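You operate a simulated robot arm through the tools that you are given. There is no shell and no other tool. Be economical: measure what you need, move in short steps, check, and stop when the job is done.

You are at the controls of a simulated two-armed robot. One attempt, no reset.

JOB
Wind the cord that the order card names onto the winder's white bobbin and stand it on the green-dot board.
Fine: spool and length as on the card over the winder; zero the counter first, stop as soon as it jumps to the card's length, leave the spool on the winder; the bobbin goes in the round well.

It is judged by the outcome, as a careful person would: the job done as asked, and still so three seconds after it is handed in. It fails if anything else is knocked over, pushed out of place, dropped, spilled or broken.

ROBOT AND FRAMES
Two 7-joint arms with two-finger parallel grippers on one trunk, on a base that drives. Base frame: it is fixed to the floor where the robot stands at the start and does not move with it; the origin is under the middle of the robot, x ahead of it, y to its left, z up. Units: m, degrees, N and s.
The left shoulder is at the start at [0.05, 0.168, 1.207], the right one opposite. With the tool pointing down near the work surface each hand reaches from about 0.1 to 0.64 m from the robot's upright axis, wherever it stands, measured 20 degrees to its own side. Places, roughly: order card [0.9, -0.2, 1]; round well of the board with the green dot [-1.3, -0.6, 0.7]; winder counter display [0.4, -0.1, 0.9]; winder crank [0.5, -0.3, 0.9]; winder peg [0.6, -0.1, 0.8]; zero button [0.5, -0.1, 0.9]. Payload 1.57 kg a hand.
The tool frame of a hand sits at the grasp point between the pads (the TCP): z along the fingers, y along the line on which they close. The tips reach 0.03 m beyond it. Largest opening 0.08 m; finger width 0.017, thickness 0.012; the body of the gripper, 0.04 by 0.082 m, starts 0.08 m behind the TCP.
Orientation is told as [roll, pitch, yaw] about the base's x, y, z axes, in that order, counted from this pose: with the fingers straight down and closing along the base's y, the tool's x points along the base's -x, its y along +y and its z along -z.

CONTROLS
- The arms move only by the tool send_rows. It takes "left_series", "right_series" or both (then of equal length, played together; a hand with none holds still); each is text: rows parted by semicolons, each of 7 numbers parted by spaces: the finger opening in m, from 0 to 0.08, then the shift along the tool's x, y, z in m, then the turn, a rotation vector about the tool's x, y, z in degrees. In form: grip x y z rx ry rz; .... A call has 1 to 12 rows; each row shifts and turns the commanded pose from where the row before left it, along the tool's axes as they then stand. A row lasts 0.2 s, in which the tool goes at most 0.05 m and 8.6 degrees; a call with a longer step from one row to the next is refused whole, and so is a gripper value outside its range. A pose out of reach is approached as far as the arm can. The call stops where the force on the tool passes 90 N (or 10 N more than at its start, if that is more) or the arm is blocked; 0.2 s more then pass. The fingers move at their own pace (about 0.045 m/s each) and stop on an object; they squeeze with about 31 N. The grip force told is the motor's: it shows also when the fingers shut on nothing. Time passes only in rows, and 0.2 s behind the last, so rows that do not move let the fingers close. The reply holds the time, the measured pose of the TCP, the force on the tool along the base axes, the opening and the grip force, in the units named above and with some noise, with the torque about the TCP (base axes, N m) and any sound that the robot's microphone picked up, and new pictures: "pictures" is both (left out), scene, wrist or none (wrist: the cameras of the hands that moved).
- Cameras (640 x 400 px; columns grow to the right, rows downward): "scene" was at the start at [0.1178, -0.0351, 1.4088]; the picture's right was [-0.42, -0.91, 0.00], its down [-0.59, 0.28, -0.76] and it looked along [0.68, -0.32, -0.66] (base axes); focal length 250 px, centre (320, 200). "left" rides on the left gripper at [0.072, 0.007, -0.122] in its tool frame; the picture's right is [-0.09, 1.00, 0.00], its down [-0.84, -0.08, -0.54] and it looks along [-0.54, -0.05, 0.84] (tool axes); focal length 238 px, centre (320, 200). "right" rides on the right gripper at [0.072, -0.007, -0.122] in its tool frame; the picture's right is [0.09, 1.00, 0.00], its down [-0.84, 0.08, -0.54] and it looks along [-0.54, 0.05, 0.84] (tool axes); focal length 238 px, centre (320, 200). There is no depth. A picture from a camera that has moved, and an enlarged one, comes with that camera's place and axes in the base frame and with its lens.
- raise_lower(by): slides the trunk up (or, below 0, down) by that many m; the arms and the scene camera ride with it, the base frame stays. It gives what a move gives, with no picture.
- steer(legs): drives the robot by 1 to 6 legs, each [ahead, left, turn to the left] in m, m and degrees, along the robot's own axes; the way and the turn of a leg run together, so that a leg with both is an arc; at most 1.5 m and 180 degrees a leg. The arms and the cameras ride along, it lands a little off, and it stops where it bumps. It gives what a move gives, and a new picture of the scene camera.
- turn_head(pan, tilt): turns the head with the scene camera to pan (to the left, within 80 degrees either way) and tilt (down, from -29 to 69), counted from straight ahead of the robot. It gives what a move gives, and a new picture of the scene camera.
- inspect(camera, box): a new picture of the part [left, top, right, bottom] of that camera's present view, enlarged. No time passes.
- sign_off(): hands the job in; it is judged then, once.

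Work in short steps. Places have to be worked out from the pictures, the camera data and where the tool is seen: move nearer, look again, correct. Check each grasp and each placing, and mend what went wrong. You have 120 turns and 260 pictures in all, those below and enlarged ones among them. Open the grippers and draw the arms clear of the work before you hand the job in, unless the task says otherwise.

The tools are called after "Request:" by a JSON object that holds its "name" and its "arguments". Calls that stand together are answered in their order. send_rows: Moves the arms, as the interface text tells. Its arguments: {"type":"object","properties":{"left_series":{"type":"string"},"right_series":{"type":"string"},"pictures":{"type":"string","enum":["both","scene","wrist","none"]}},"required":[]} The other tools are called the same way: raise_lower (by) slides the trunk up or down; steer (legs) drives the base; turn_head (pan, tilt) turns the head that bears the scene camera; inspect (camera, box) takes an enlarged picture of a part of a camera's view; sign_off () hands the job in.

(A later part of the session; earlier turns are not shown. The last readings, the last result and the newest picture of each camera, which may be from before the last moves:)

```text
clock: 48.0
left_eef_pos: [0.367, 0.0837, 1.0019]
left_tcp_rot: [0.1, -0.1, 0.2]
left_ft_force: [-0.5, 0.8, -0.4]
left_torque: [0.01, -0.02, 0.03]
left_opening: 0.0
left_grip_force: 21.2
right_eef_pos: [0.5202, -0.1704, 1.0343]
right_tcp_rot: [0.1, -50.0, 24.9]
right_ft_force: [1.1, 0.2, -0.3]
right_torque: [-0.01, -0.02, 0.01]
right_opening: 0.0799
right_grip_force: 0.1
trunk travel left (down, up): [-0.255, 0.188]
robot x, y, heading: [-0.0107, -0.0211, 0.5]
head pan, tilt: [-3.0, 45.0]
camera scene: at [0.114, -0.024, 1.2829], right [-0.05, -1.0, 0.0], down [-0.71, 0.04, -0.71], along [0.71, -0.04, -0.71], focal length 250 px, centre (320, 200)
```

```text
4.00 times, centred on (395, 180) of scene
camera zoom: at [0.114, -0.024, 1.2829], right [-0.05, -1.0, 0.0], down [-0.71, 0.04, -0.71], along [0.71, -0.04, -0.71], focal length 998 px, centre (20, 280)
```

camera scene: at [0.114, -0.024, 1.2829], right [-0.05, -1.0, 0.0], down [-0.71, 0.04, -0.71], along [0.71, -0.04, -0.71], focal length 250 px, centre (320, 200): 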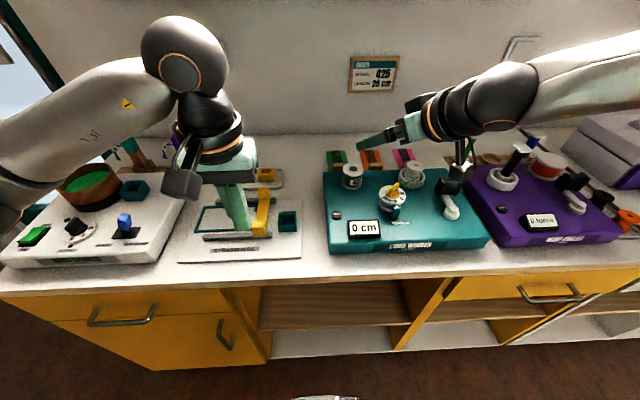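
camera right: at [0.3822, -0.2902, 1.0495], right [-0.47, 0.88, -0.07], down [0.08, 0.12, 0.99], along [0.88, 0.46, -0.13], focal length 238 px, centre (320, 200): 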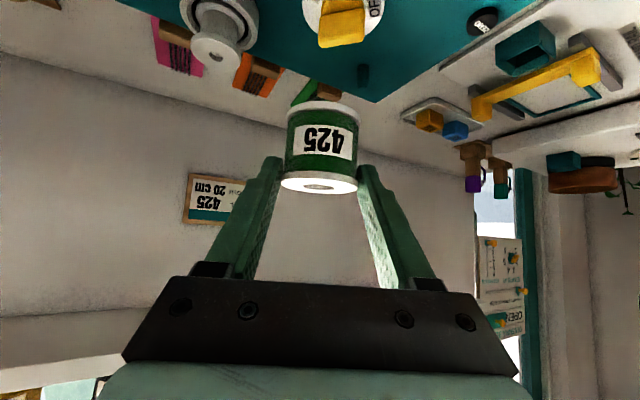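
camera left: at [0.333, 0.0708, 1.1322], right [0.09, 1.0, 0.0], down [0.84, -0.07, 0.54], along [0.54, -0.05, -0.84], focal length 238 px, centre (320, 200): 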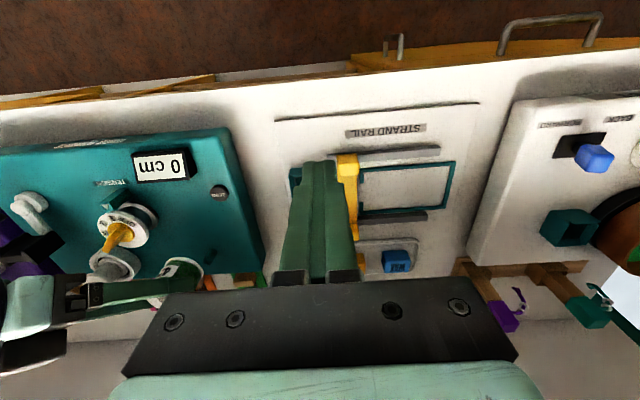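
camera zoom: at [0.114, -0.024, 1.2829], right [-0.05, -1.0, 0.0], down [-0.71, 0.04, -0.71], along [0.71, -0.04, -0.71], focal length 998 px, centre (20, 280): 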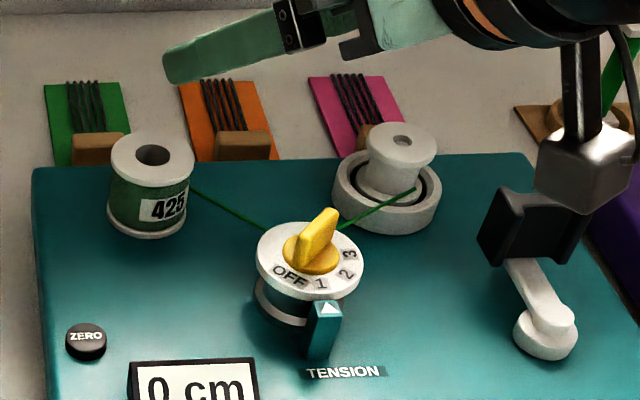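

Cord runs spool → dial → bobbin, dial at 1, counter 0. Now raise the right hand and bring it tool-down.

Request:
{"name": "send_rows", "arguments": {"right_series": "0.08 -0.0306 0 -0.0257 0 0 0;0.08 -0.0306 0 -0.0257 0 0 0;0.08 -0.0306 0 -0.0257 0 0 0;0.08 0 0 0 0 8.3 0;0.08 0 0 0 0 8.3 0;0.08 0 0 0 0 8.3 0;0.08 0 0 0 0 8.3 0;0.08 0 0 0 0 8.3 0;0.08 0 0 0 0 8.3 0;0.08 0 0 0 0 0 0", "pictures": "scene"}}

```text
clock: 50.2
left_eef_pos: [0.3662, 0.0832, 1.0004]
left_tcp_rot: [0.2, 0.0, 0.2]
left_ft_force: [-0.7, 0.7, -0.9]
left_torque: [0.05, 0.0, 0.01]
left_opening: 0.0
left_grip_force: 21.8
right_eef_pos: [0.5259, -0.1989, 1.1578]
right_tcp_rot: [0.1, -22.3, 24.8]
right_ft_force: [0.1, 0.2, 0.3]
right_torque: [0.02, -0.01, 0.01]
right_opening: 0.0799
right_grip_force: 0.1
right hand out of reach, approached as far as the arm can: row 7, 8, 9
trunk travel left (down, up): [-0.255, 0.188]
robot x, y, heading: [-0.0127, -0.0224, 0.2]
head pan, tilt: [-3.0, 45.0]
camera scene: at [0.114, -0.0241, 1.283], right [-0.05, -1.0, 0.0], down [-0.71, 0.04, -0.71], along [0.71, -0.04, -0.71], focal length 250 px, centre (320, 200)
```

scene: 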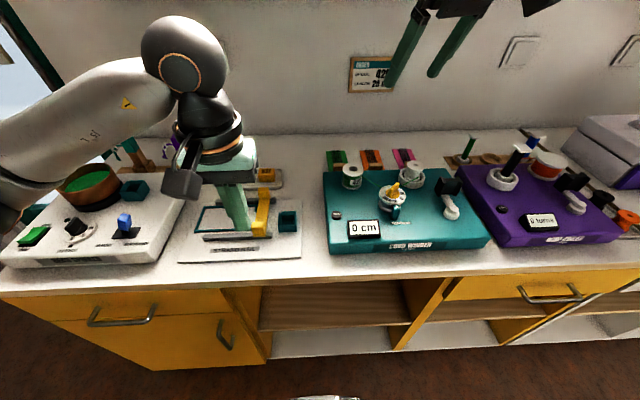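

Too high relative to the lowered trunk; raise the trunk 12 cm and pull the hand back while finishing the pitch.

Request:
{"name": "raise_lower", "arguments": {"by": 0.12}}

Request:
{"name": "send_rows", "arguments": {"right_series": "0.08 0.03 -0.01 0.01 0 0 0;0.08 0.03 -0.01 0.02 0 0 0;0.08 0.03 -0.01 0.02 0 0 0;0.08 0.01 0 0.02 0 7.5 0;0.08 0 0 0.02 0 7.5 0;0.08 0 0 0.02 0 7.3 0;0.08 0 0 0 0 0 0"}}

```text
clock: 51.7
left_eef_pos: [0.3662, 0.0832, 1.1201]
left_tcp_rot: [0.1, 0.0, 0.2]
left_ft_force: [0.0, -0.2, -0.7]
left_torque: [0.01, 0.0, 0.0]
left_opening: 0.0001
left_grip_force: 21.7
right_eef_pos: [0.5245, -0.1987, 1.2773]
right_tcp_rot: [0.1, -22.3, 24.9]
right_ft_force: [-0.5, -0.1, 0.1]
right_torque: [0.02, 0.0, 0.01]
right_opening: 0.0801
right_grip_force: 0.1
trunk travel left (down, up): [-0.375, 0.068]
robot x, y, heading: [-0.0092, -0.0245, 0.1]
head pan, tilt: [-3.0, 45.0]
```

```text
clock: 53.3
left_eef_pos: [0.3644, 0.0845, 1.1206]
left_tcp_rot: [0.0, 0.1, 0.2]
left_ft_force: [-0.2, -0.8, -0.2]
left_torque: [-0.02, 0.0, 0.03]
left_opening: 0.0
left_grip_force: 21.5
right_eef_pos: [0.4848, -0.2521, 1.1361]
right_tcp_rot: [0.2, -0.1, 24.8]
right_ft_force: [-0.8, 0.1, -0.1]
right_torque: [0.01, 0.0, 0.01]
right_opening: 0.08
right_grip_force: 0.0
trunk travel left (down, up): [-0.375, 0.068]
robot x, y, heading: [-0.006, -0.021, 0.2]
head pan, tilt: [-3.0, 45.0]
camera scene: at [0.1135, -0.0241, 1.403], right [-0.05, -1.0, 0.0], down [-0.71, 0.04, -0.71], along [0.71, -0.04, -0.71], focal length 250 px, centre (320, 200)
camera right: at [0.4226, -0.288, 1.2573], right [-0.5, 0.87, 0.0], down [0.73, 0.42, 0.54], along [0.47, 0.27, -0.84], focal length 238 px, centre (320, 200)
```

scene: 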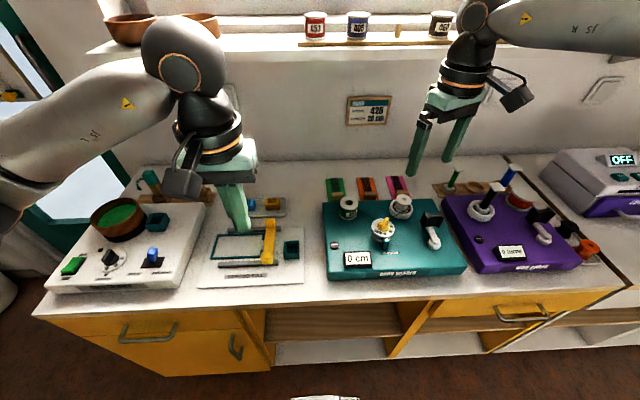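
right: 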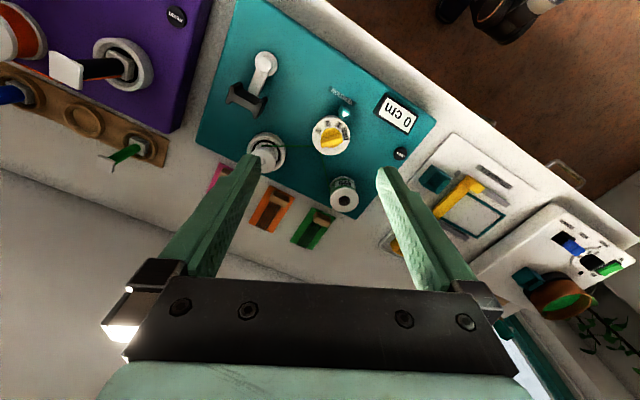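

Crank hub ≈(0.475,-0.343), handle ≈(0.534,-0.344). I shift the base 10 cm right and turn the right hand to yaw 90° so that it closes along x.

Request:
{"name": "steer", "arguments": {"legs": [[0, -0.1, 0]]}}

Request:
{"name": "send_rows", "arguments": {"right_series": "0.08 0 0 0 0 0 -8.2;0.08 0 0 0 0 0 -8.2;0.08 0 0 0 0 0 -8.2;0.08 0 0 0 0 0 -8.2;0.08 0 0 0 0 0 -8.2;0.08 0 0 0 0 0 -8.2;0.08 0 0 0 0 0 -8.2;0.08 0 0 0 0 0 -7.9;0.08 0 0 0 0 0 0"}}

```text
clock: 54.9
left_eef_pos: [0.365, -0.0149, 1.121]
left_tcp_rot: [0.0, 0.0, 0.3]
left_ft_force: [0.8, -1.2, -0.7]
left_torque: [0.0, 0.04, 0.0]
left_opening: 0.0002
left_grip_force: 21.4
right_eef_pos: [0.4859, -0.3502, 1.1349]
right_tcp_rot: [0.2, 0.0, 24.8]
right_ft_force: [-0.1, 0.5, -0.3]
right_torque: [0.01, 0.02, -0.03]
right_opening: 0.08
right_grip_force: 0.0
trunk travel left (down, up): [-0.375, 0.068]
robot x, y, heading: [-0.0108, -0.1167, 0.1]
head pan, tilt: [-3.0, 45.0]
camera scene: at [0.1142, -0.1228, 1.403], right [-0.05, -1.0, 0.0], down [-0.71, 0.04, -0.71], along [0.71, -0.03, -0.71], focal length 250 px, centre (320, 200)
```

scene: 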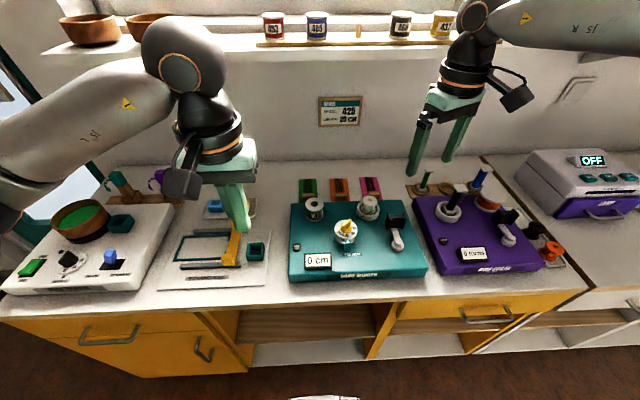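

```text
clock: 56.9
left_eef_pos: [0.3659, -0.0151, 1.1207]
left_tcp_rot: [0.0, -0.1, 0.3]
left_ft_force: [0.0, -0.6, -0.7]
left_torque: [0.01, 0.0, 0.02]
left_opening: 0.0002
left_grip_force: 21.3
right_eef_pos: [0.2618, -0.2131, 1.1321]
right_tcp_rot: [-0.4, 0.0, 89.5]
right_ft_force: [0.2, 0.9, -0.1]
right_torque: [0.01, -0.01, 0.02]
right_opening: 0.08
right_grip_force: 0.0
right hand out of reach, approached as far as the arm can: row 2, 3, 4, 5, 6, 7, 8
trunk travel left (down, up): [-0.375, 0.068]
robot x, y, heading: [-0.0055, -0.1179, 0.0]
head pan, tilt: [-3.0, 45.0]
camera scene: at [0.1145, -0.1223, 1.4029], right [-0.05, -1.0, 0.0], down [-0.71, 0.04, -0.71], along [0.71, -0.04, -0.71], focal length 250 px, centre (320, 200)
camera right: at [0.2666, -0.2837, 1.2538], right [-1.0, -0.08, -0.01], down [-0.07, 0.84, 0.54], along [-0.04, 0.54, -0.84], focal length 238 px, centre (320, 200)
```

scene: 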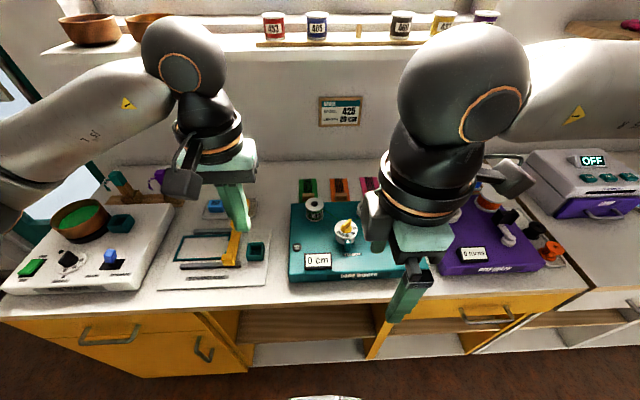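
right: 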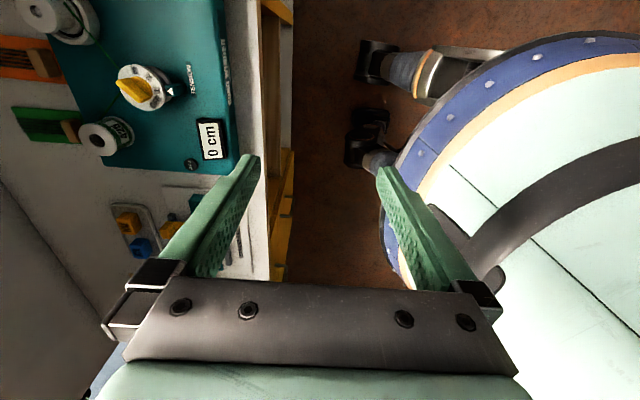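

Yaw +90° pulls the arm back too far. Instead I'll grip the handle's outer flanges along y with yaw 0. Turn back to yaw 0.

Request:
{"name": "send_rows", "arguments": {"right_series": "0.08 0 0 0 0 0 8.2;0.08 0 0 0 0 0 8.2;0.08 0 0 0 0 0 8.2;0.08 0 0 0 0 0 8.2;0.08 0 0 0 0 0 8.2;0.08 0 0 0 0 0 8.2;0.08 0 0 0 0 0 8.2;0.08 0 0 0 0 0 8.2;0.08 0 0 0 0 0 8.2;0.08 0 0 0 0 0 8.2;0.08 0 0 0 0 0 7.5;0.08 0 0 0 0 0 0", "pictures": "none"}}

```text
clock: 59.5
left_eef_pos: [0.3645, -0.015, 1.1218]
left_tcp_rot: [-0.1, 0.1, 0.3]
left_ft_force: [-0.1, 0.2, 0.1]
left_torque: [-0.01, 0.01, 0.0]
left_opening: 0.0
left_grip_force: 21.3
right_eef_pos: [0.2622, -0.2109, 1.1323]
right_tcp_rot: [0.1, 0.0, 0.5]
right_ft_force: [0.0, -0.1, 0.4]
right_torque: [0.01, 0.01, 0.0]
right_opening: 0.0799
right_grip_force: 0.1
trunk travel left (down, up): [-0.375, 0.068]
robot x, y, heading: [-0.0059, -0.1174, 0.2]
head pan, tilt: [-3.0, 45.0]
```

Move right hand to (0.47, -0.344, 1.0) to view the crank.

Request:
{"name": "send_rows", "arguments": {"right_series": "0.08 -0.0347 -0.0222 0.0217 0 0 0;0.08 -0.0347 -0.0222 0.0217 0 0 0;0.08 -0.0347 -0.0222 0.0217 0 0 0;0.08 -0.0347 -0.0222 0.0217 0 0 0;0.08 -0.0347 -0.0222 0.0217 0 0 0;0.08 -0.0347 -0.0222 0.0217 0 0 0;0.08 0 0 0 0 0 0"}}

Request:
{"name": "inspect", "arguments": {"camera": "right", "box": [220, 50, 420, 175]}}

```text
clock: 61.0
left_eef_pos: [0.3657, -0.0145, 1.1203]
left_tcp_rot: [0.0, 0.0, 0.3]
left_ft_force: [-0.8, 0.5, -0.3]
left_torque: [-0.02, 0.0, 0.02]
left_opening: 0.0003
left_grip_force: 21.2
right_eef_pos: [0.4698, -0.3423, 1.0022]
right_tcp_rot: [0.1, 0.0, 0.7]
right_ft_force: [0.1, 0.3, 0.2]
right_torque: [-0.02, -0.01, 0.0]
right_opening: 0.08
right_grip_force: 0.0
trunk travel left (down, up): [-0.375, 0.068]
robot x, y, heading: [-0.009, -0.1195, 0.1]
head pan, tilt: [-3.0, 45.0]
camera scene: at [0.1138, -0.1221, 1.403], right [-0.05, -1.0, 0.0], down [-0.71, 0.04, -0.71], along [0.71, -0.04, -0.71], focal length 250 px, centre (320, 200)
camera right: at [0.3976, -0.3511, 1.1236], right [-0.1, 0.99, 0.0], down [0.84, 0.09, 0.54], along [0.54, 0.06, -0.84], focal length 238 px, centre (320, 200)
```

scene: 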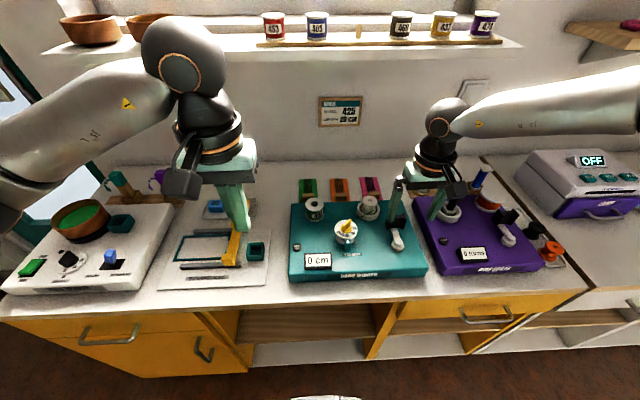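
right: 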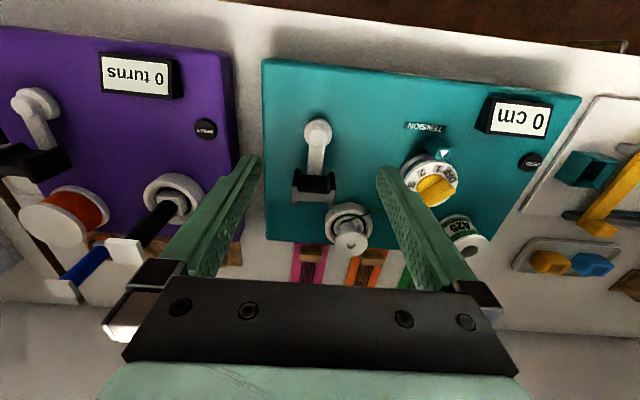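

```text
3.20 times, centred on (320, 112) of right
camera zoom: at [0.3976, -0.3511, 1.1236], right [-0.1, 0.99, 0.0], down [0.84, 0.09, 0.54], along [0.54, 0.06, -0.84], focal length 763 px, centre (320, 480)
```

zoom: 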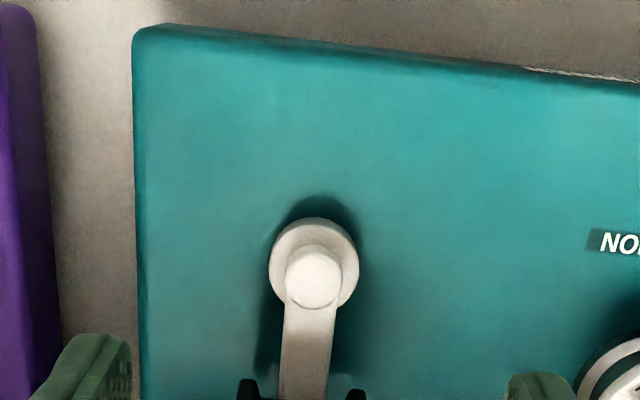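

Request:
{"name": "inspect", "arguments": {"camera": "right", "box": [255, 100, 415, 220]}}

```text
3.33 times, centred on (335, 160) of right
camera zoom: at [0.3976, -0.3511, 1.1236], right [-0.1, 0.99, 0.0], down [0.84, 0.09, 0.54], along [0.54, 0.06, -0.84], focal length 794 px, centre (270, 333)
```

zoom: 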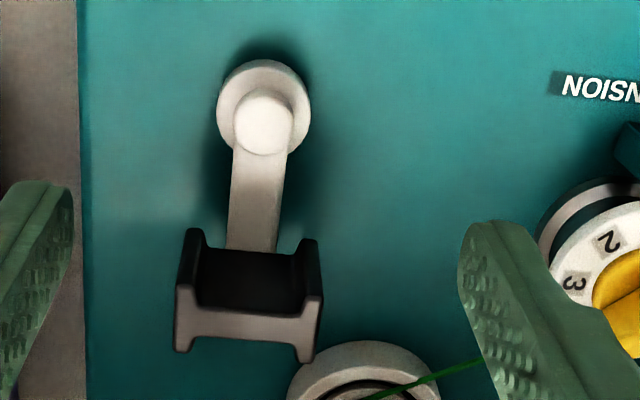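

Handle is ~47 mm wide, centre ≈(0.531,-0.343), top ≈0.91. Move above it and re-check.

Request:
{"name": "send_rows", "arguments": {"right_series": "0.08 -0.031 0 0.015 0 0 0;0.08 -0.031 -0.001 0.015 0 0 0;0.08 0 0 0.02 0 0 0;0.08 0 0 0 0 0 0", "pictures": "wrist"}}

Request:
{"name": "inspect", "arguments": {"camera": "scene", "box": [340, 170, 460, 270]}}

```text
clock: 62.0
left_eef_pos: [0.3662, -0.0149, 1.1203]
left_tcp_rot: [0.1, -0.1, 0.3]
left_ft_force: [-0.4, 0.6, -0.4]
left_torque: [0.0, 0.02, 0.0]
left_opening: 0.0
left_grip_force: 21.5
right_eef_pos: [0.5015, -0.3627, 0.9675]
right_tcp_rot: [0.3, 0.0, 0.6]
right_ft_force: [0.4, 0.4, -1.1]
right_torque: [0.02, 0.0, 0.01]
right_opening: 0.0802
right_grip_force: 0.0
right hand out of reach, approached as far as the arm can: row 2, 3
trunk travel left (down, up): [-0.375, 0.068]
robot x, y, heading: [-0.0118, -0.1187, 0.2]
head pan, tilt: [-3.0, 45.0]
camera right: at [0.4302, -0.3698, 1.0885], right [-0.1, 0.99, 0.0], down [0.84, 0.09, 0.54], along [0.54, 0.06, -0.84], focal length 238 px, centre (320, 200)
```

right: 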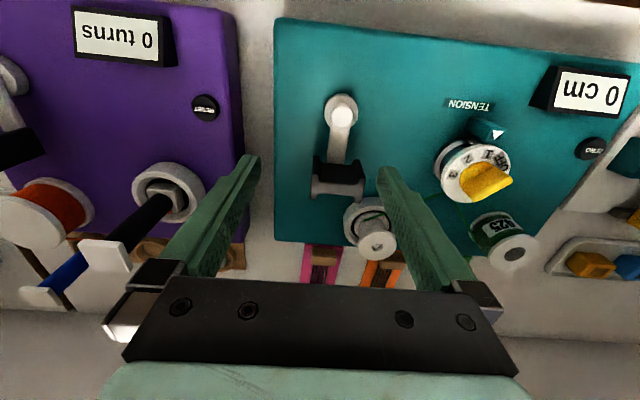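

```text
4.00 times, centred on (400, 220) of scene
camera zoom: at [0.1141, -0.1223, 1.403], right [-0.05, -1.0, 0.0], down [-0.71, 0.04, -0.71], along [0.71, -0.04, -0.71], focal length 998 px, centre (0, 120)
```

zoom: 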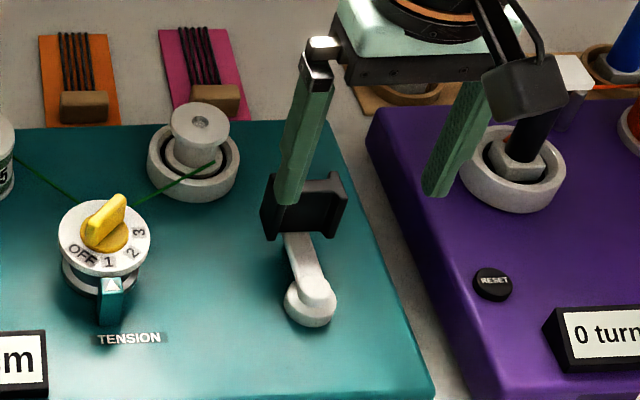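

Reach limit again; I raise the hand, drive ahead 9 cm, and lower the trunk a bit.

Request:
{"name": "send_rows", "arguments": {"right_series": "0.08 0.02 0.01 -0.04 0 0 0;0.08 0.04 0.01 -0.02 0 0 0;0.08 0.04 0 0 0 0 0;0.08 0 0 0 0 0 0", "pictures": "none"}}

Request:
{"name": "steer", "arguments": {"legs": [[0.09, 0, 0]]}}

Request:
{"name": "raise_lower", "arguments": {"by": -0.06}}

```text
clock: 63.0
left_eef_pos: [0.366, -0.0142, 1.1219]
left_tcp_rot: [0.0, 0.0, 0.3]
left_ft_force: [-0.3, -0.9, -0.5]
left_torque: [0.06, 0.01, 0.01]
left_opening: 0.0
left_grip_force: 21.6
right_eef_pos: [0.4029, -0.3415, 1.026]
right_tcp_rot: [0.1, -0.1, 0.6]
right_ft_force: [-0.4, -0.3, 0.8]
right_torque: [-0.03, 0.03, 0.01]
right_opening: 0.0801
right_grip_force: 0.0
trunk travel left (down, up): [-0.375, 0.068]
robot x, y, heading: [-0.0077, -0.1164, -0.1]
head pan, tilt: [-3.0, 45.0]
```

```text
clock: 64.2
left_eef_pos: [0.4573, -0.0143, 1.1207]
left_tcp_rot: [0.1, 0.0, 0.2]
left_ft_force: [-0.3, 0.4, 0.2]
left_torque: [-0.01, 0.03, -0.01]
left_opening: 0.0
left_grip_force: 21.1
right_eef_pos: [0.4924, -0.3429, 1.0269]
right_tcp_rot: [0.1, 0.1, 0.6]
right_ft_force: [0.1, 1.1, -0.4]
right_torque: [0.04, 0.02, 0.01]
right_opening: 0.0798
right_grip_force: 0.0
trunk travel left (down, up): [-0.375, 0.068]
robot x, y, heading: [0.0808, -0.1168, 0.2]
head pan, tilt: [-3.0, 45.0]
camera scene: at [0.2052, -0.1223, 1.4028], right [-0.05, -1.0, 0.0], down [-0.71, 0.04, -0.71], along [0.71, -0.04, -0.71], focal length 250 px, centre (320, 200)
```

scene: 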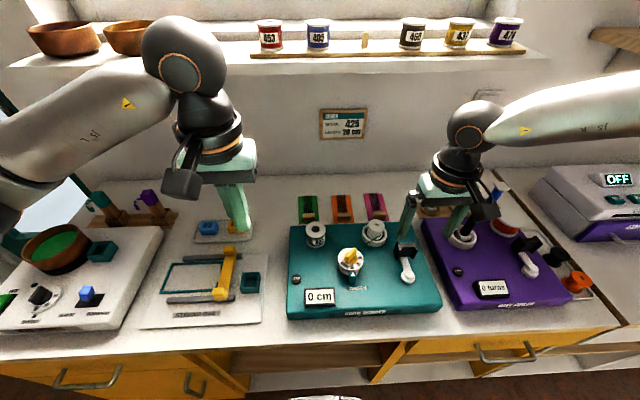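

```text
clock: 65.2
left_eef_pos: [0.4556, -0.0148, 1.0617]
left_tcp_rot: [-0.1, -0.1, 0.1]
left_ft_force: [1.0, 0.4, 0.2]
left_torque: [0.0, 0.0, 0.0]
left_opening: 0.0003
left_grip_force: 21.6
right_eef_pos: [0.4919, -0.3428, 0.9672]
right_tcp_rot: [0.0, 0.0, 0.7]
right_ft_force: [-0.6, 0.2, -0.5]
right_torque: [-0.04, -0.01, -0.03]
right_opening: 0.0797
right_grip_force: 0.0
trunk travel left (down, up): [-0.315, 0.128]
robot x, y, heading: [0.0821, -0.1182, 0.0]
head pan, tilt: [-3.0, 45.0]
```

Request:
{"name": "send_rows", "arguments": {"right_series": "0.08 -0.02 0 0.005 0 0 -0.6;0.08 -0.019 0 0.01 0 0 0;0.08 0 0 0.01 0 0 0;0.08 0 0 0 0 0 0", "pictures": "wrist"}}

Request:
{"name": "inspect", "arguments": {"camera": "scene", "box": [340, 170, 460, 270]}}

Request:
{"name": "inspect", "arguments": {"camera": "right", "box": [220, 80, 420, 205]}}

```text
clock: 66.2
left_eef_pos: [0.4563, -0.0156, 1.0606]
left_tcp_rot: [0.0, 0.0, 0.3]
left_ft_force: [-1.1, 0.3, 0.1]
left_torque: [0.02, 0.01, 0.01]
left_opening: 0.0001
left_grip_force: 21.3
right_eef_pos: [0.5319, -0.3414, 0.9428]
right_tcp_rot: [0.1, 0.0, 1.1]
right_ft_force: [-0.2, -0.3, 0.1]
right_torque: [0.01, 0.01, 0.01]
right_opening: 0.08
right_grip_force: 0.0
trunk travel left (down, up): [-0.315, 0.128]
robot x, y, heading: [0.0814, -0.1209, 0.0]
head pan, tilt: [-3.0, 45.0]
camera right: at [0.4596, -0.3495, 1.0635], right [-0.11, 0.99, 0.0], down [0.84, 0.09, 0.54], along [0.54, 0.06, -0.84], focal length 238 px, centre (320, 200)
```

right: 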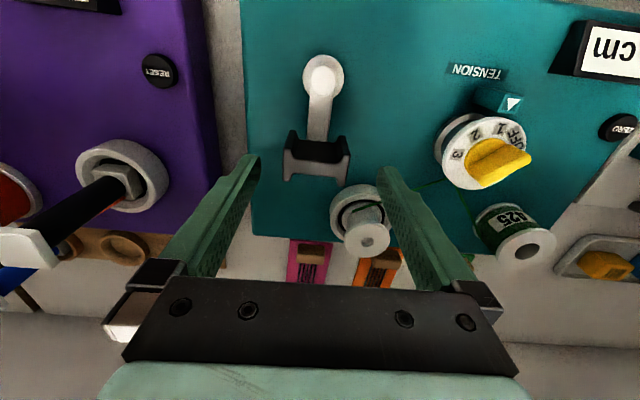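

```text
4.00 times, centred on (400, 220) of scene
camera zoom: at [0.2042, -0.1223, 1.343], right [-0.05, -1.0, 0.0], down [-0.71, 0.04, -0.71], along [0.71, -0.04, -0.71], focal length 998 px, centre (0, 120)
```

zoom: 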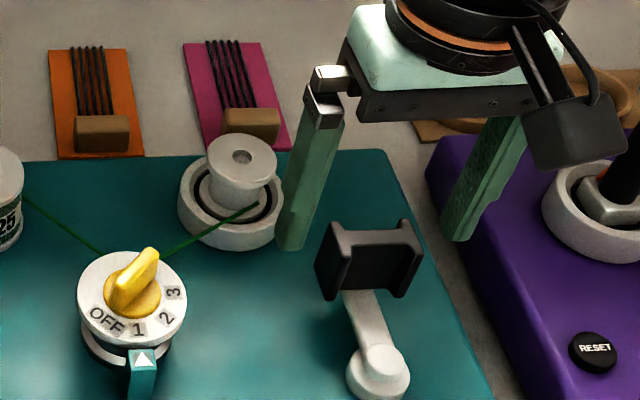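

```text
3.20 times, centred on (320, 142) of right
camera zoom: at [0.4596, -0.3495, 1.0635], right [-0.11, 0.99, 0.0], down [0.84, 0.09, 0.54], along [0.54, 0.06, -0.84], focal length 763 px, centre (320, 384)
```

zoom: 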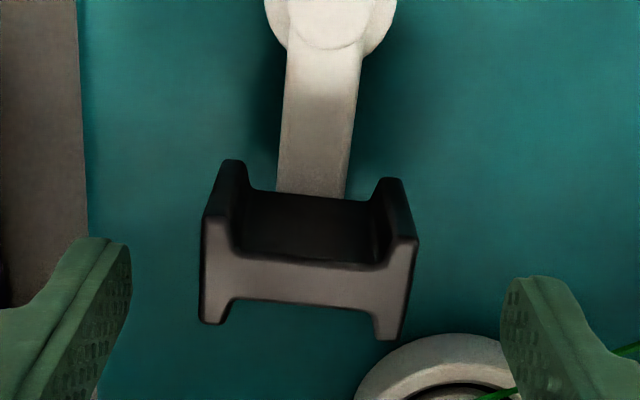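

Handle top at (0.532,-0.3445,~0.91), fingers straddle it. Lower 38 mm and close.

Request:
{"name": "send_rows", "arguments": {"right_series": "0.08 0 -0.003 0.02 0 0 1;0.08 0 0 0.018 0 0 0;0.08 0 0 0 0 0 0;0.03 0 0 0 0 0 0;0.03 0 0 0 0 0 0;0.03 0 0 0 0 0 0", "pictures": "wrist"}}

Request:
{"name": "inspect", "arguments": {"camera": "scene", "box": [340, 170, 460, 270]}}

```text
clock: 67.6
left_eef_pos: [0.4551, -0.0151, 1.0618]
left_tcp_rot: [0.0, 0.1, 0.2]
left_ft_force: [-0.6, 0.0, 0.9]
left_torque: [-0.01, -0.01, 0.02]
left_opening: 0.0
left_grip_force: 21.0
right_eef_pos: [0.5309, -0.3448, 0.9035]
right_tcp_rot: [0.2, 0.0, 0.3]
right_ft_force: [-0.6, 0.8, -1.8]
right_torque: [-0.08, -0.14, -0.01]
right_opening: 0.0457
right_grip_force: 21.0
trunk travel left (down, up): [-0.315, 0.128]
robot x, y, heading: [0.0794, -0.1187, 0.5]
head pan, tilt: [-3.0, 45.0]
camera right: at [0.4597, -0.3518, 1.0264], right [-0.1, 1.0, 0.0], down [0.84, 0.08, 0.54], along [0.54, 0.05, -0.84], focal length 238 px, centre (320, 200)
```

right: 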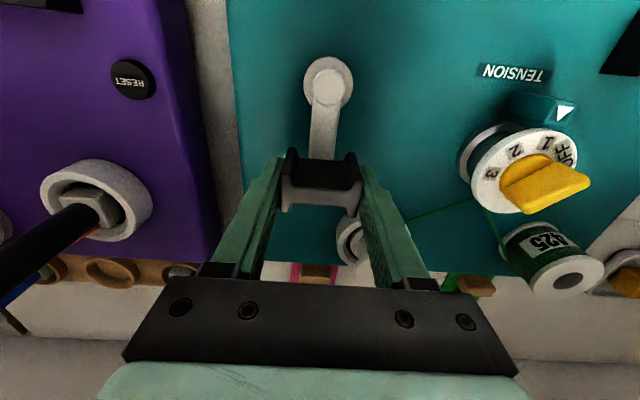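

```text
4.00 times, centred on (400, 220) of scene
camera zoom: at [0.2042, -0.1224, 1.3429], right [-0.05, -1.0, 0.0], down [-0.71, 0.04, -0.71], along [0.71, -0.04, -0.71], focal length 998 px, centre (0, 120)
```

zoom: 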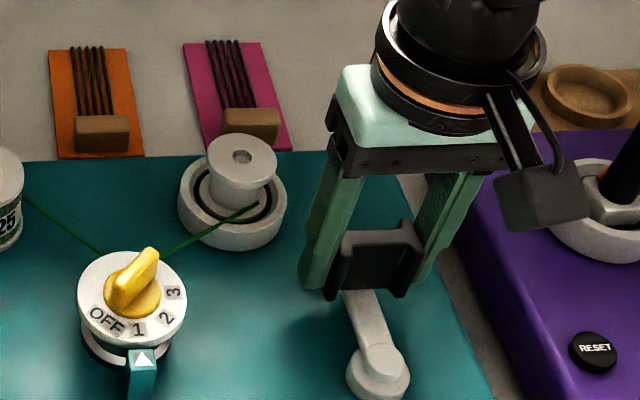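

Handle gripped (0.0457 m). Test: swing it 30° clockwise about the hub and read forces.

Request:
{"name": "send_rows", "arguments": {"right_series": "0.02 0.0019 -0.0145 0 0 0 0;0.02 0.0056 -0.0135 0 0 0 0;0.02 0 0 0 0 0 0", "pictures": "wrist"}}

Request:
{"name": "inspect", "arguments": {"camera": "scene", "box": [300, 170, 460, 310]}}

```text
clock: 68.4
left_eef_pos: [0.4546, -0.014, 1.0605]
left_tcp_rot: [-0.1, -0.1, 0.1]
left_ft_force: [-0.9, 0.4, 0.0]
left_torque: [-0.02, 0.0, 0.0]
left_opening: 0.0001
left_grip_force: 21.1
right_eef_pos: [0.5223, -0.3731, 0.9048]
right_tcp_rot: [0.1, 0.1, 0.1]
right_ft_force: [-3.7, 2.2, 4.6]
right_torque: [0.0, 0.55, -0.02]
right_opening: 0.0453
right_grip_force: 45.4
trunk travel left (down, up): [-0.315, 0.128]
robot x, y, heading: [0.0828, -0.1212, 0.0]
head pan, tilt: [-3.0, 45.0]
camera right: at [0.4512, -0.3795, 1.0263], right [-0.1, 1.0, 0.0], down [0.84, 0.08, 0.54], along [0.54, 0.05, -0.84], focal length 238 px, centre (320, 200)
```

right: 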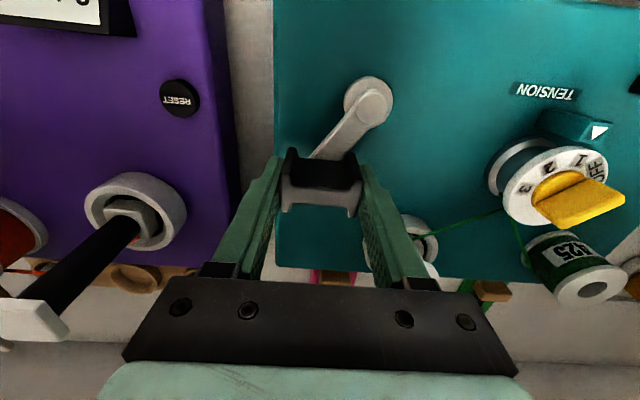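

```text
2.86 times, centred on (380, 240) of scene
camera zoom: at [0.2034, -0.1218, 1.3431], right [-0.05, -1.0, 0.0], down [-0.71, 0.04, -0.71], along [0.71, -0.04, -0.71], focal length 713 px, centre (149, 86)
```

zoom: 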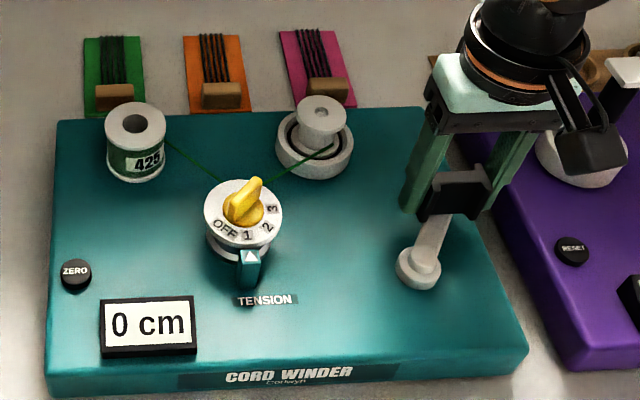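

Handle swivels freely with low force. Continue clockwise to 180° and check the counter.

Request:
{"name": "send_rows", "arguments": {"right_series": "0.02 0.0205 -0.0205 0 0 0 0;0.02 0.028 -0.0075 0 0 0 0;0.02 0.028 0.0075 0 0 0 0;0.02 0.0205 0.0205 0 0 0 0;0.02 0.0075 0.028 0 0 0 0", "pictures": "scene"}}

```text
clock: 69.6
left_eef_pos: [0.4587, -0.0156, 1.0604]
left_tcp_rot: [-0.1, 0.0, 0.3]
left_ft_force: [0.1, 0.8, -0.7]
left_torque: [-0.01, 0.02, -0.01]
left_opening: 0.0001
left_grip_force: 21.4
right_eef_pos: [0.4275, -0.3454, 0.9029]
right_tcp_rot: [0.0, -0.9, -0.1]
right_ft_force: [32.2, 1.2, 14.1]
right_torque: [-0.38, -0.05, 0.0]
right_opening: 0.0444
right_grip_force: 44.9
trunk travel left (down, up): [-0.315, 0.128]
robot x, y, heading: [0.0833, -0.119, 0.2]
head pan, tilt: [-3.0, 45.0]
camera scene: at [0.2072, -0.122, 1.3429], right [-0.05, -1.0, 0.0], down [-0.71, 0.04, -0.71], along [0.7, -0.04, -0.71], focal length 250 px, centre (320, 200)
```

scene: 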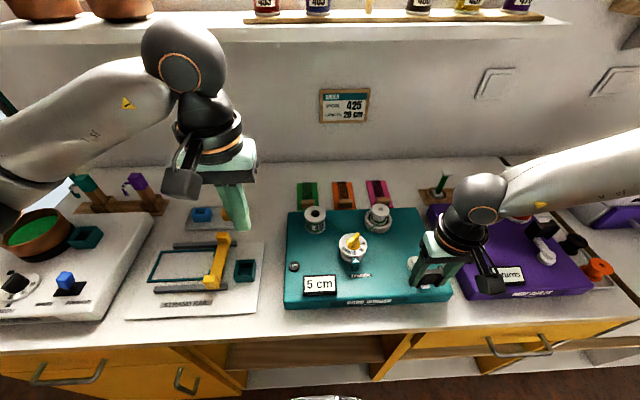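

Counter reads 5 cm at 180°. Force shows radius is ~0.052 with hub at (0.479,-0.3445); I correct and go on 60°.

Request:
{"name": "send_rows", "arguments": {"right_series": "0.02 -0.015 0.026 0 0 0 0;0.02 -0.019 0.019 0 0 0 0", "pictures": "none"}}

Request:
{"name": "inspect", "arguments": {"camera": "scene", "box": [270, 190, 470, 315]}}

```text
clock: 70.2
left_eef_pos: [0.4547, -0.0163, 1.062]
left_tcp_rot: [0.0, -0.1, 0.2]
left_ft_force: [0.2, 0.9, 0.0]
left_torque: [0.0, 0.02, 0.0]
left_opening: 0.0002
left_grip_force: 20.9
right_eef_pos: [0.4503, -0.3015, 0.9036]
right_tcp_rot: [-0.3, 0.2, -0.1]
right_ft_force: [5.8, -12.4, 20.6]
right_torque: [0.3, 1.09, -0.05]
right_opening: 0.0459
right_grip_force: 44.7
trunk travel left (down, up): [-0.315, 0.128]
robot x, y, heading: [0.0795, -0.1174, 0.1]
head pan, tilt: [-3.0, 45.0]
```

```text
3.20 times, centred on (370, 252) of scene
camera zoom: at [0.2034, -0.123, 1.3432], right [-0.05, -1.0, 0.0], down [-0.71, 0.04, -0.71], along [0.71, -0.04, -0.71], focal length 799 px, centre (160, 32)
```

zoom: 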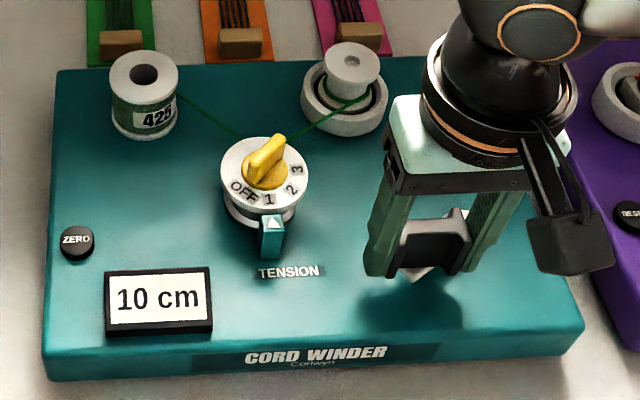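

10 cm at 240°: about 120° per 5 cm probably. Continue in 30° steps with checks.

Request:
{"name": "send_rows", "arguments": {"right_series": "0.02 -0.026 0.005 -0.001 0 0 0", "pictures": "none"}}

Request:
{"name": "inspect", "arguments": {"camera": "scene", "box": [270, 190, 470, 315]}}

```text
clock: 70.6
left_eef_pos: [0.4555, -0.0145, 1.0604]
left_tcp_rot: [0.1, -0.1, 0.2]
left_ft_force: [-0.2, -0.4, -0.6]
left_torque: [0.0, -0.01, -0.08]
left_opening: 0.0
left_grip_force: 21.2
right_eef_pos: [0.477, -0.2941, 0.9032]
right_tcp_rot: [0.1, 0.2, 0.2]
right_ft_force: [0.0, 2.3, 0.4]
right_torque: [-0.66, 0.24, -0.02]
right_opening: 0.0456
right_grip_force: 44.8
trunk travel left (down, up): [-0.315, 0.128]
robot x, y, heading: [0.0791, -0.1195, 0.0]
head pan, tilt: [-3.0, 45.0]
```

```text
3.20 times, centred on (370, 252) of scene
camera zoom: at [0.2044, -0.1218, 1.3426], right [-0.05, -1.0, 0.0], down [-0.71, 0.04, -0.71], along [0.71, -0.04, -0.71], focal length 799 px, centre (160, 32)
```

zoom: 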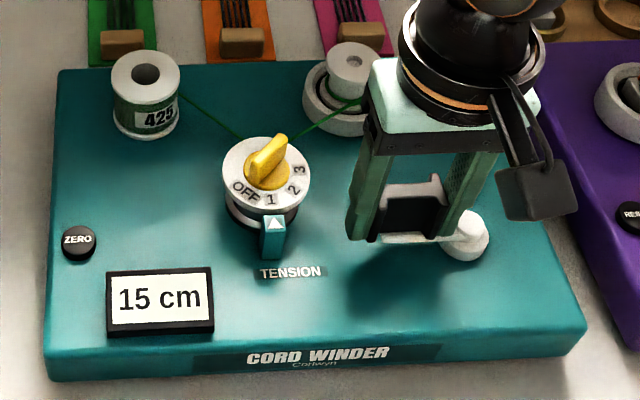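

15 cm at 270° — so 5 cm per quarter turn; 20 cm due near 360°. Advance to 330° and check.

Request:
{"name": "send_rows", "arguments": {"right_series": "0.02 -0.026 -0.007 0 0 0 0;0.02 -0.019 -0.019 0 0 0 0", "pictures": "none"}}

Request:
{"name": "inspect", "arguments": {"camera": "scene", "box": [270, 190, 470, 315]}}

```text
clock: 71.2
left_eef_pos: [0.4558, -0.0178, 1.0611]
left_tcp_rot: [0.1, -0.1, 0.2]
left_ft_force: [-0.4, 0.6, -0.3]
left_torque: [0.01, 0.02, -0.03]
left_opening: 0.0
left_grip_force: 21.2
right_eef_pos: [0.5208, -0.3237, 0.9023]
right_tcp_rot: [0.1, 0.5, 0.1]
right_ft_force: [-12.3, -5.6, -4.7]
right_torque: [0.85, -0.75, -0.03]
right_opening: 0.0454
right_grip_force: 45.3
trunk travel left (down, up): [-0.315, 0.128]
robot x, y, heading: [0.0826, -0.116, 0.1]
head pan, tilt: [-3.0, 45.0]
```

```text
3.20 times, centred on (370, 252) of scene
camera zoom: at [0.203, -0.1236, 1.343], right [-0.05, -1.0, 0.0], down [-0.71, 0.04, -0.71], along [0.71, -0.04, -0.71], focal length 799 px, centre (160, 32)
```

zoom: 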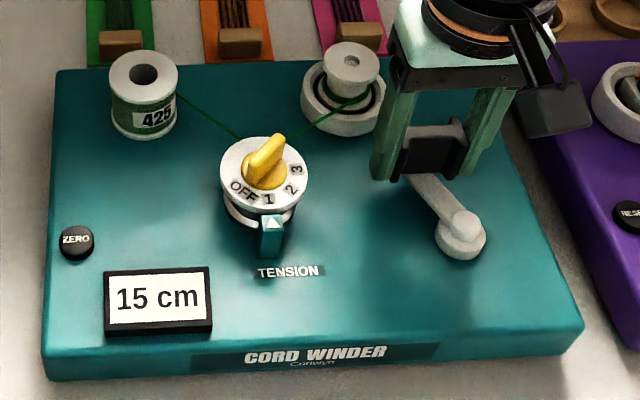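

Request:
{"name": "send_rows", "arguments": {"right_series": "0.02 -0.003 -0.012 0 0 0 0", "pictures": "none"}}

Request:
{"name": "inspect", "arguments": {"camera": "scene", "box": [290, 265, 350, 305]}}

```text
clock: 71.6
left_eef_pos: [0.4569, -0.015, 1.0614]
left_tcp_rot: [0.1, 0.0, 0.2]
left_ft_force: [0.3, 0.7, 0.7]
left_torque: [0.01, 0.03, 0.0]
left_opening: 0.0001
left_grip_force: 21.3
right_eef_pos: [0.5263, -0.3332, 0.9028]
right_tcp_rot: [0.0, 0.4, 0.2]
right_ft_force: [-10.2, -2.0, -8.6]
right_torque: [0.0, 1.06, 0.0]
right_opening: 0.0458
right_grip_force: 44.9
trunk travel left (down, up): [-0.315, 0.128]
robot x, y, heading: [0.0843, -0.1193, 0.4]
head pan, tilt: [-3.0, 45.0]
```

```text
10.00 times, centred on (320, 285) of scene
camera zoom: at [0.204, -0.1229, 1.3429], right [-0.05, -1.0, 0.0], down [-0.71, 0.04, -0.71], along [0.71, -0.04, -0.71], focal length 2496 px, centre (320, -650)
```

zoom: 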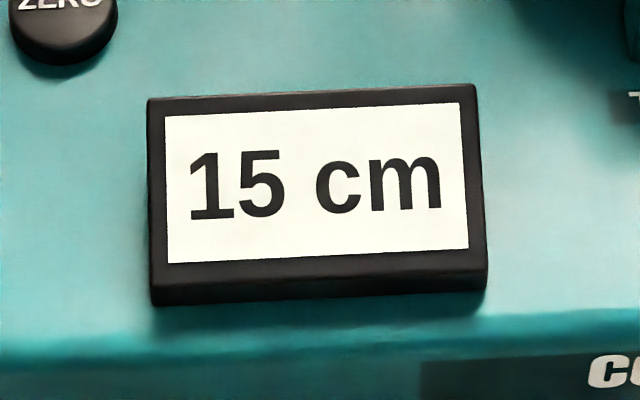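

Request:
{"name": "send_rows", "arguments": {"right_series": "0.02 0.001 -0.0065 0 0 0 0", "pictures": "none"}}

Request:
{"name": "inspect", "arguments": {"camera": "scene", "box": [290, 265, 350, 305]}}

```text
clock: 72.0
left_eef_pos: [0.457, -0.0158, 1.0606]
left_tcp_rot: [0.0, 0.0, 0.2]
left_ft_force: [0.2, 0.6, -0.6]
left_torque: [-0.01, 0.0, -0.01]
left_opening: 0.0
left_grip_force: 20.4
right_eef_pos: [0.5264, -0.3411, 0.9038]
right_tcp_rot: [0.0, 0.1, 0.3]
right_ft_force: [-4.1, 0.4, -17.2]
right_torque: [-0.34, 1.25, -0.01]
right_opening: 0.0457
right_grip_force: 44.5
trunk travel left (down, up): [-0.315, 0.128]
robot x, y, heading: [0.0778, -0.1158, 0.1]
head pan, tilt: [-3.0, 45.0]
```

```text
10.00 times, centred on (320, 285) of scene
camera zoom: at [0.2054, -0.1229, 1.3426], right [-0.05, -1.0, 0.0], down [-0.71, 0.04, -0.71], along [0.71, -0.04, -0.71], focal length 2496 px, centre (320, -650)
```

zoom: 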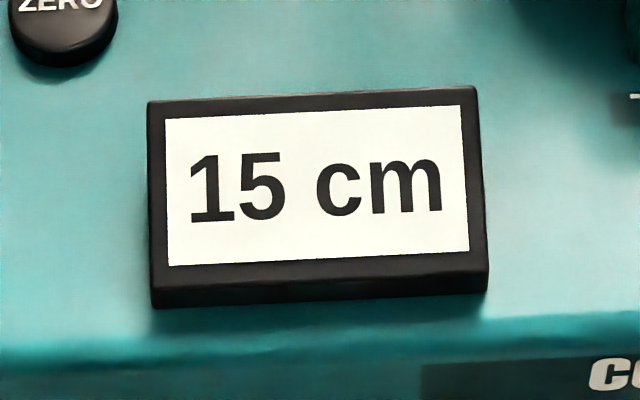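

Still 15; a 3 mm step more.

Request:
{"name": "send_rows", "arguments": {"right_series": "0.02 0 -0.0035 0 0 0 0", "pictures": "none"}}

Request:
{"name": "inspect", "arguments": {"camera": "scene", "box": [290, 265, 350, 305]}}

```text
clock: 72.4
left_eef_pos: [0.4569, -0.0154, 1.0607]
left_tcp_rot: [0.0, 0.1, 0.2]
left_ft_force: [0.1, -0.5, 1.1]
left_torque: [0.0, 0.01, 0.0]
left_opening: 0.0
left_grip_force: 20.9
right_eef_pos: [0.5262, -0.3441, 0.9043]
right_tcp_rot: [0.1, 0.2, 0.3]
right_ft_force: [-1.4, -0.2, -21.7]
right_torque: [-0.57, 0.77, 0.02]
right_opening: 0.0455
right_grip_force: 45.5
trunk travel left (down, up): [-0.315, 0.128]
robot x, y, heading: [0.083, -0.1172, -0.1]
head pan, tilt: [-3.0, 45.0]
```

```text
10.00 times, centred on (320, 285) of scene
camera zoom: at [0.2059, -0.123, 1.3426], right [-0.05, -1.0, 0.0], down [-0.71, 0.04, -0.71], along [0.71, -0.04, -0.71], focal length 2496 px, centre (320, -650)
```

zoom: 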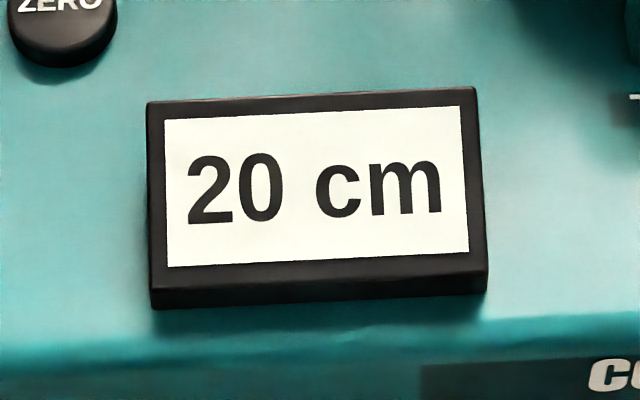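

20 cm reached exactly. Release the handle and lift straight up.

Request:
{"name": "send_rows", "arguments": {"right_series": "0.06 0 0 0 0 0 0;0.08 0 0 0 0 0 0;0.08 0 0 0 0 0 0;0.08 0 0 -0.02 0 0 0;0.08 0 0 -0.04 0 0 0;0.08 0 0 -0.04 0 0 0;0.08 0 0 0 0 0 0"}}

Request:
{"name": "inspect", "arguments": {"camera": "scene", "box": [270, 190, 470, 315]}}

```text
clock: 74.0
left_eef_pos: [0.4559, -0.0159, 1.0612]
left_tcp_rot: [0.0, 0.0, 0.2]
left_ft_force: [0.7, -0.6, 0.6]
left_torque: [0.02, 0.0, 0.04]
left_opening: 0.0
left_grip_force: 21.5
right_eef_pos: [0.5252, -0.342, 1.0057]
right_tcp_rot: [0.1, 0.0, 0.2]
right_ft_force: [-0.1, -0.2, -0.2]
right_torque: [0.0, 0.02, 0.0]
right_opening: 0.08
right_grip_force: 0.0
trunk travel left (down, up): [-0.315, 0.128]
robot x, y, heading: [0.0813, -0.1184, 0.3]
head pan, tilt: [-3.0, 45.0]
camera scene: at [0.2043, -0.1224, 1.3429], right [-0.05, -1.0, 0.0], down [-0.71, 0.04, -0.71], along [0.71, -0.04, -0.71], focal length 250 px, centre (320, 200)
camera right: at [0.4528, -0.3488, 1.1266], right [-0.1, 1.0, 0.0], down [0.84, 0.08, 0.54], along [0.54, 0.05, -0.84], focal length 238 px, centre (320, 200)
```

scene: 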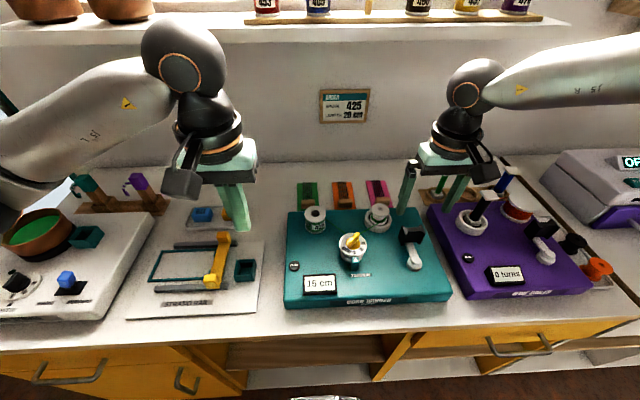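
right: 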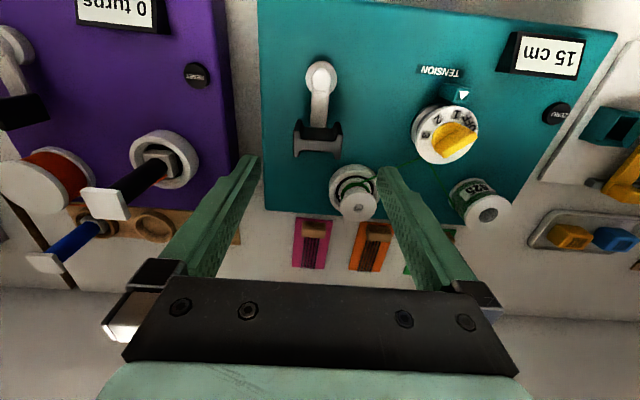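

```text
3.20 times, centred on (370, 252) of scene
camera zoom: at [0.2043, -0.1224, 1.3429], right [-0.05, -1.0, 0.0], down [-0.71, 0.04, -0.71], along [0.71, -0.04, -0.71], focal length 799 px, centre (160, 32)
```

zoom: 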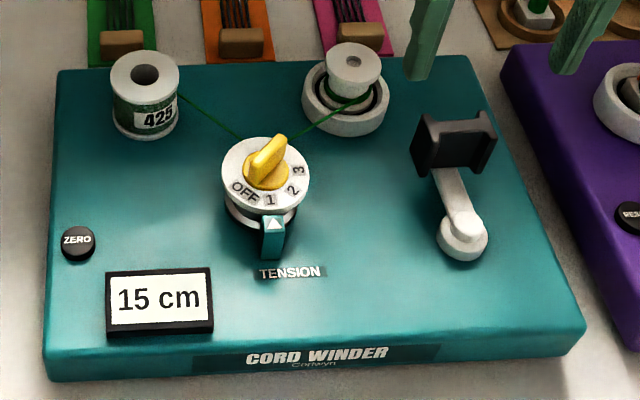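

On release the crank slipped back slightly and the counter fell to 15. I regrip and go a few degrees further.

Request:
{"name": "send_rows", "arguments": {"right_series": "0.08 0 -0.0015 0.04 0 0 0;0.08 0 0 0.04 0 0 0;0.08 0 0 0.02 0 0 0;0.08 0 0 0 0 0 0;0.03 0 0 0 0 0 0;0.03 0 0 0 0 0 0;0.03 0 0 0 0 0 0;0.02 0 -0.004 0 0 0 0;0.02 0 0 0 0 0 0", "pictures": "none"}}

Request:
{"name": "inspect", "arguments": {"camera": "scene", "box": [270, 190, 470, 315]}}

```text
clock: 76.0
left_eef_pos: [0.4566, -0.0152, 1.0603]
left_tcp_rot: [0.1, 0.0, 0.3]
left_ft_force: [0.5, -0.3, 0.0]
left_torque: [0.03, -0.01, 0.0]
left_opening: 0.0001
left_grip_force: 21.5
right_eef_pos: [0.526, -0.3466, 0.905]
right_tcp_rot: [0.2, 0.1, 0.2]
right_ft_force: [-1.6, 0.4, -3.4]
right_torque: [0.03, -0.31, -0.03]
right_opening: 0.0456
right_grip_force: 41.4
trunk travel left (down, up): [-0.315, 0.128]
robot x, y, heading: [0.0859, -0.12, 0.1]
head pan, tilt: [-3.0, 45.0]
```

```text
3.20 times, centred on (370, 252) of scene
camera zoom: at [0.2042, -0.1224, 1.3429], right [-0.05, -1.0, 0.0], down [-0.71, 0.04, -0.71], along [0.71, -0.04, -0.71], focal length 799 px, centre (160, 32)
```

zoom: 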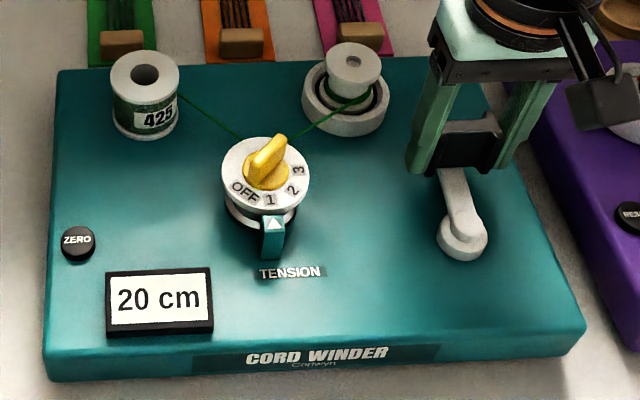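

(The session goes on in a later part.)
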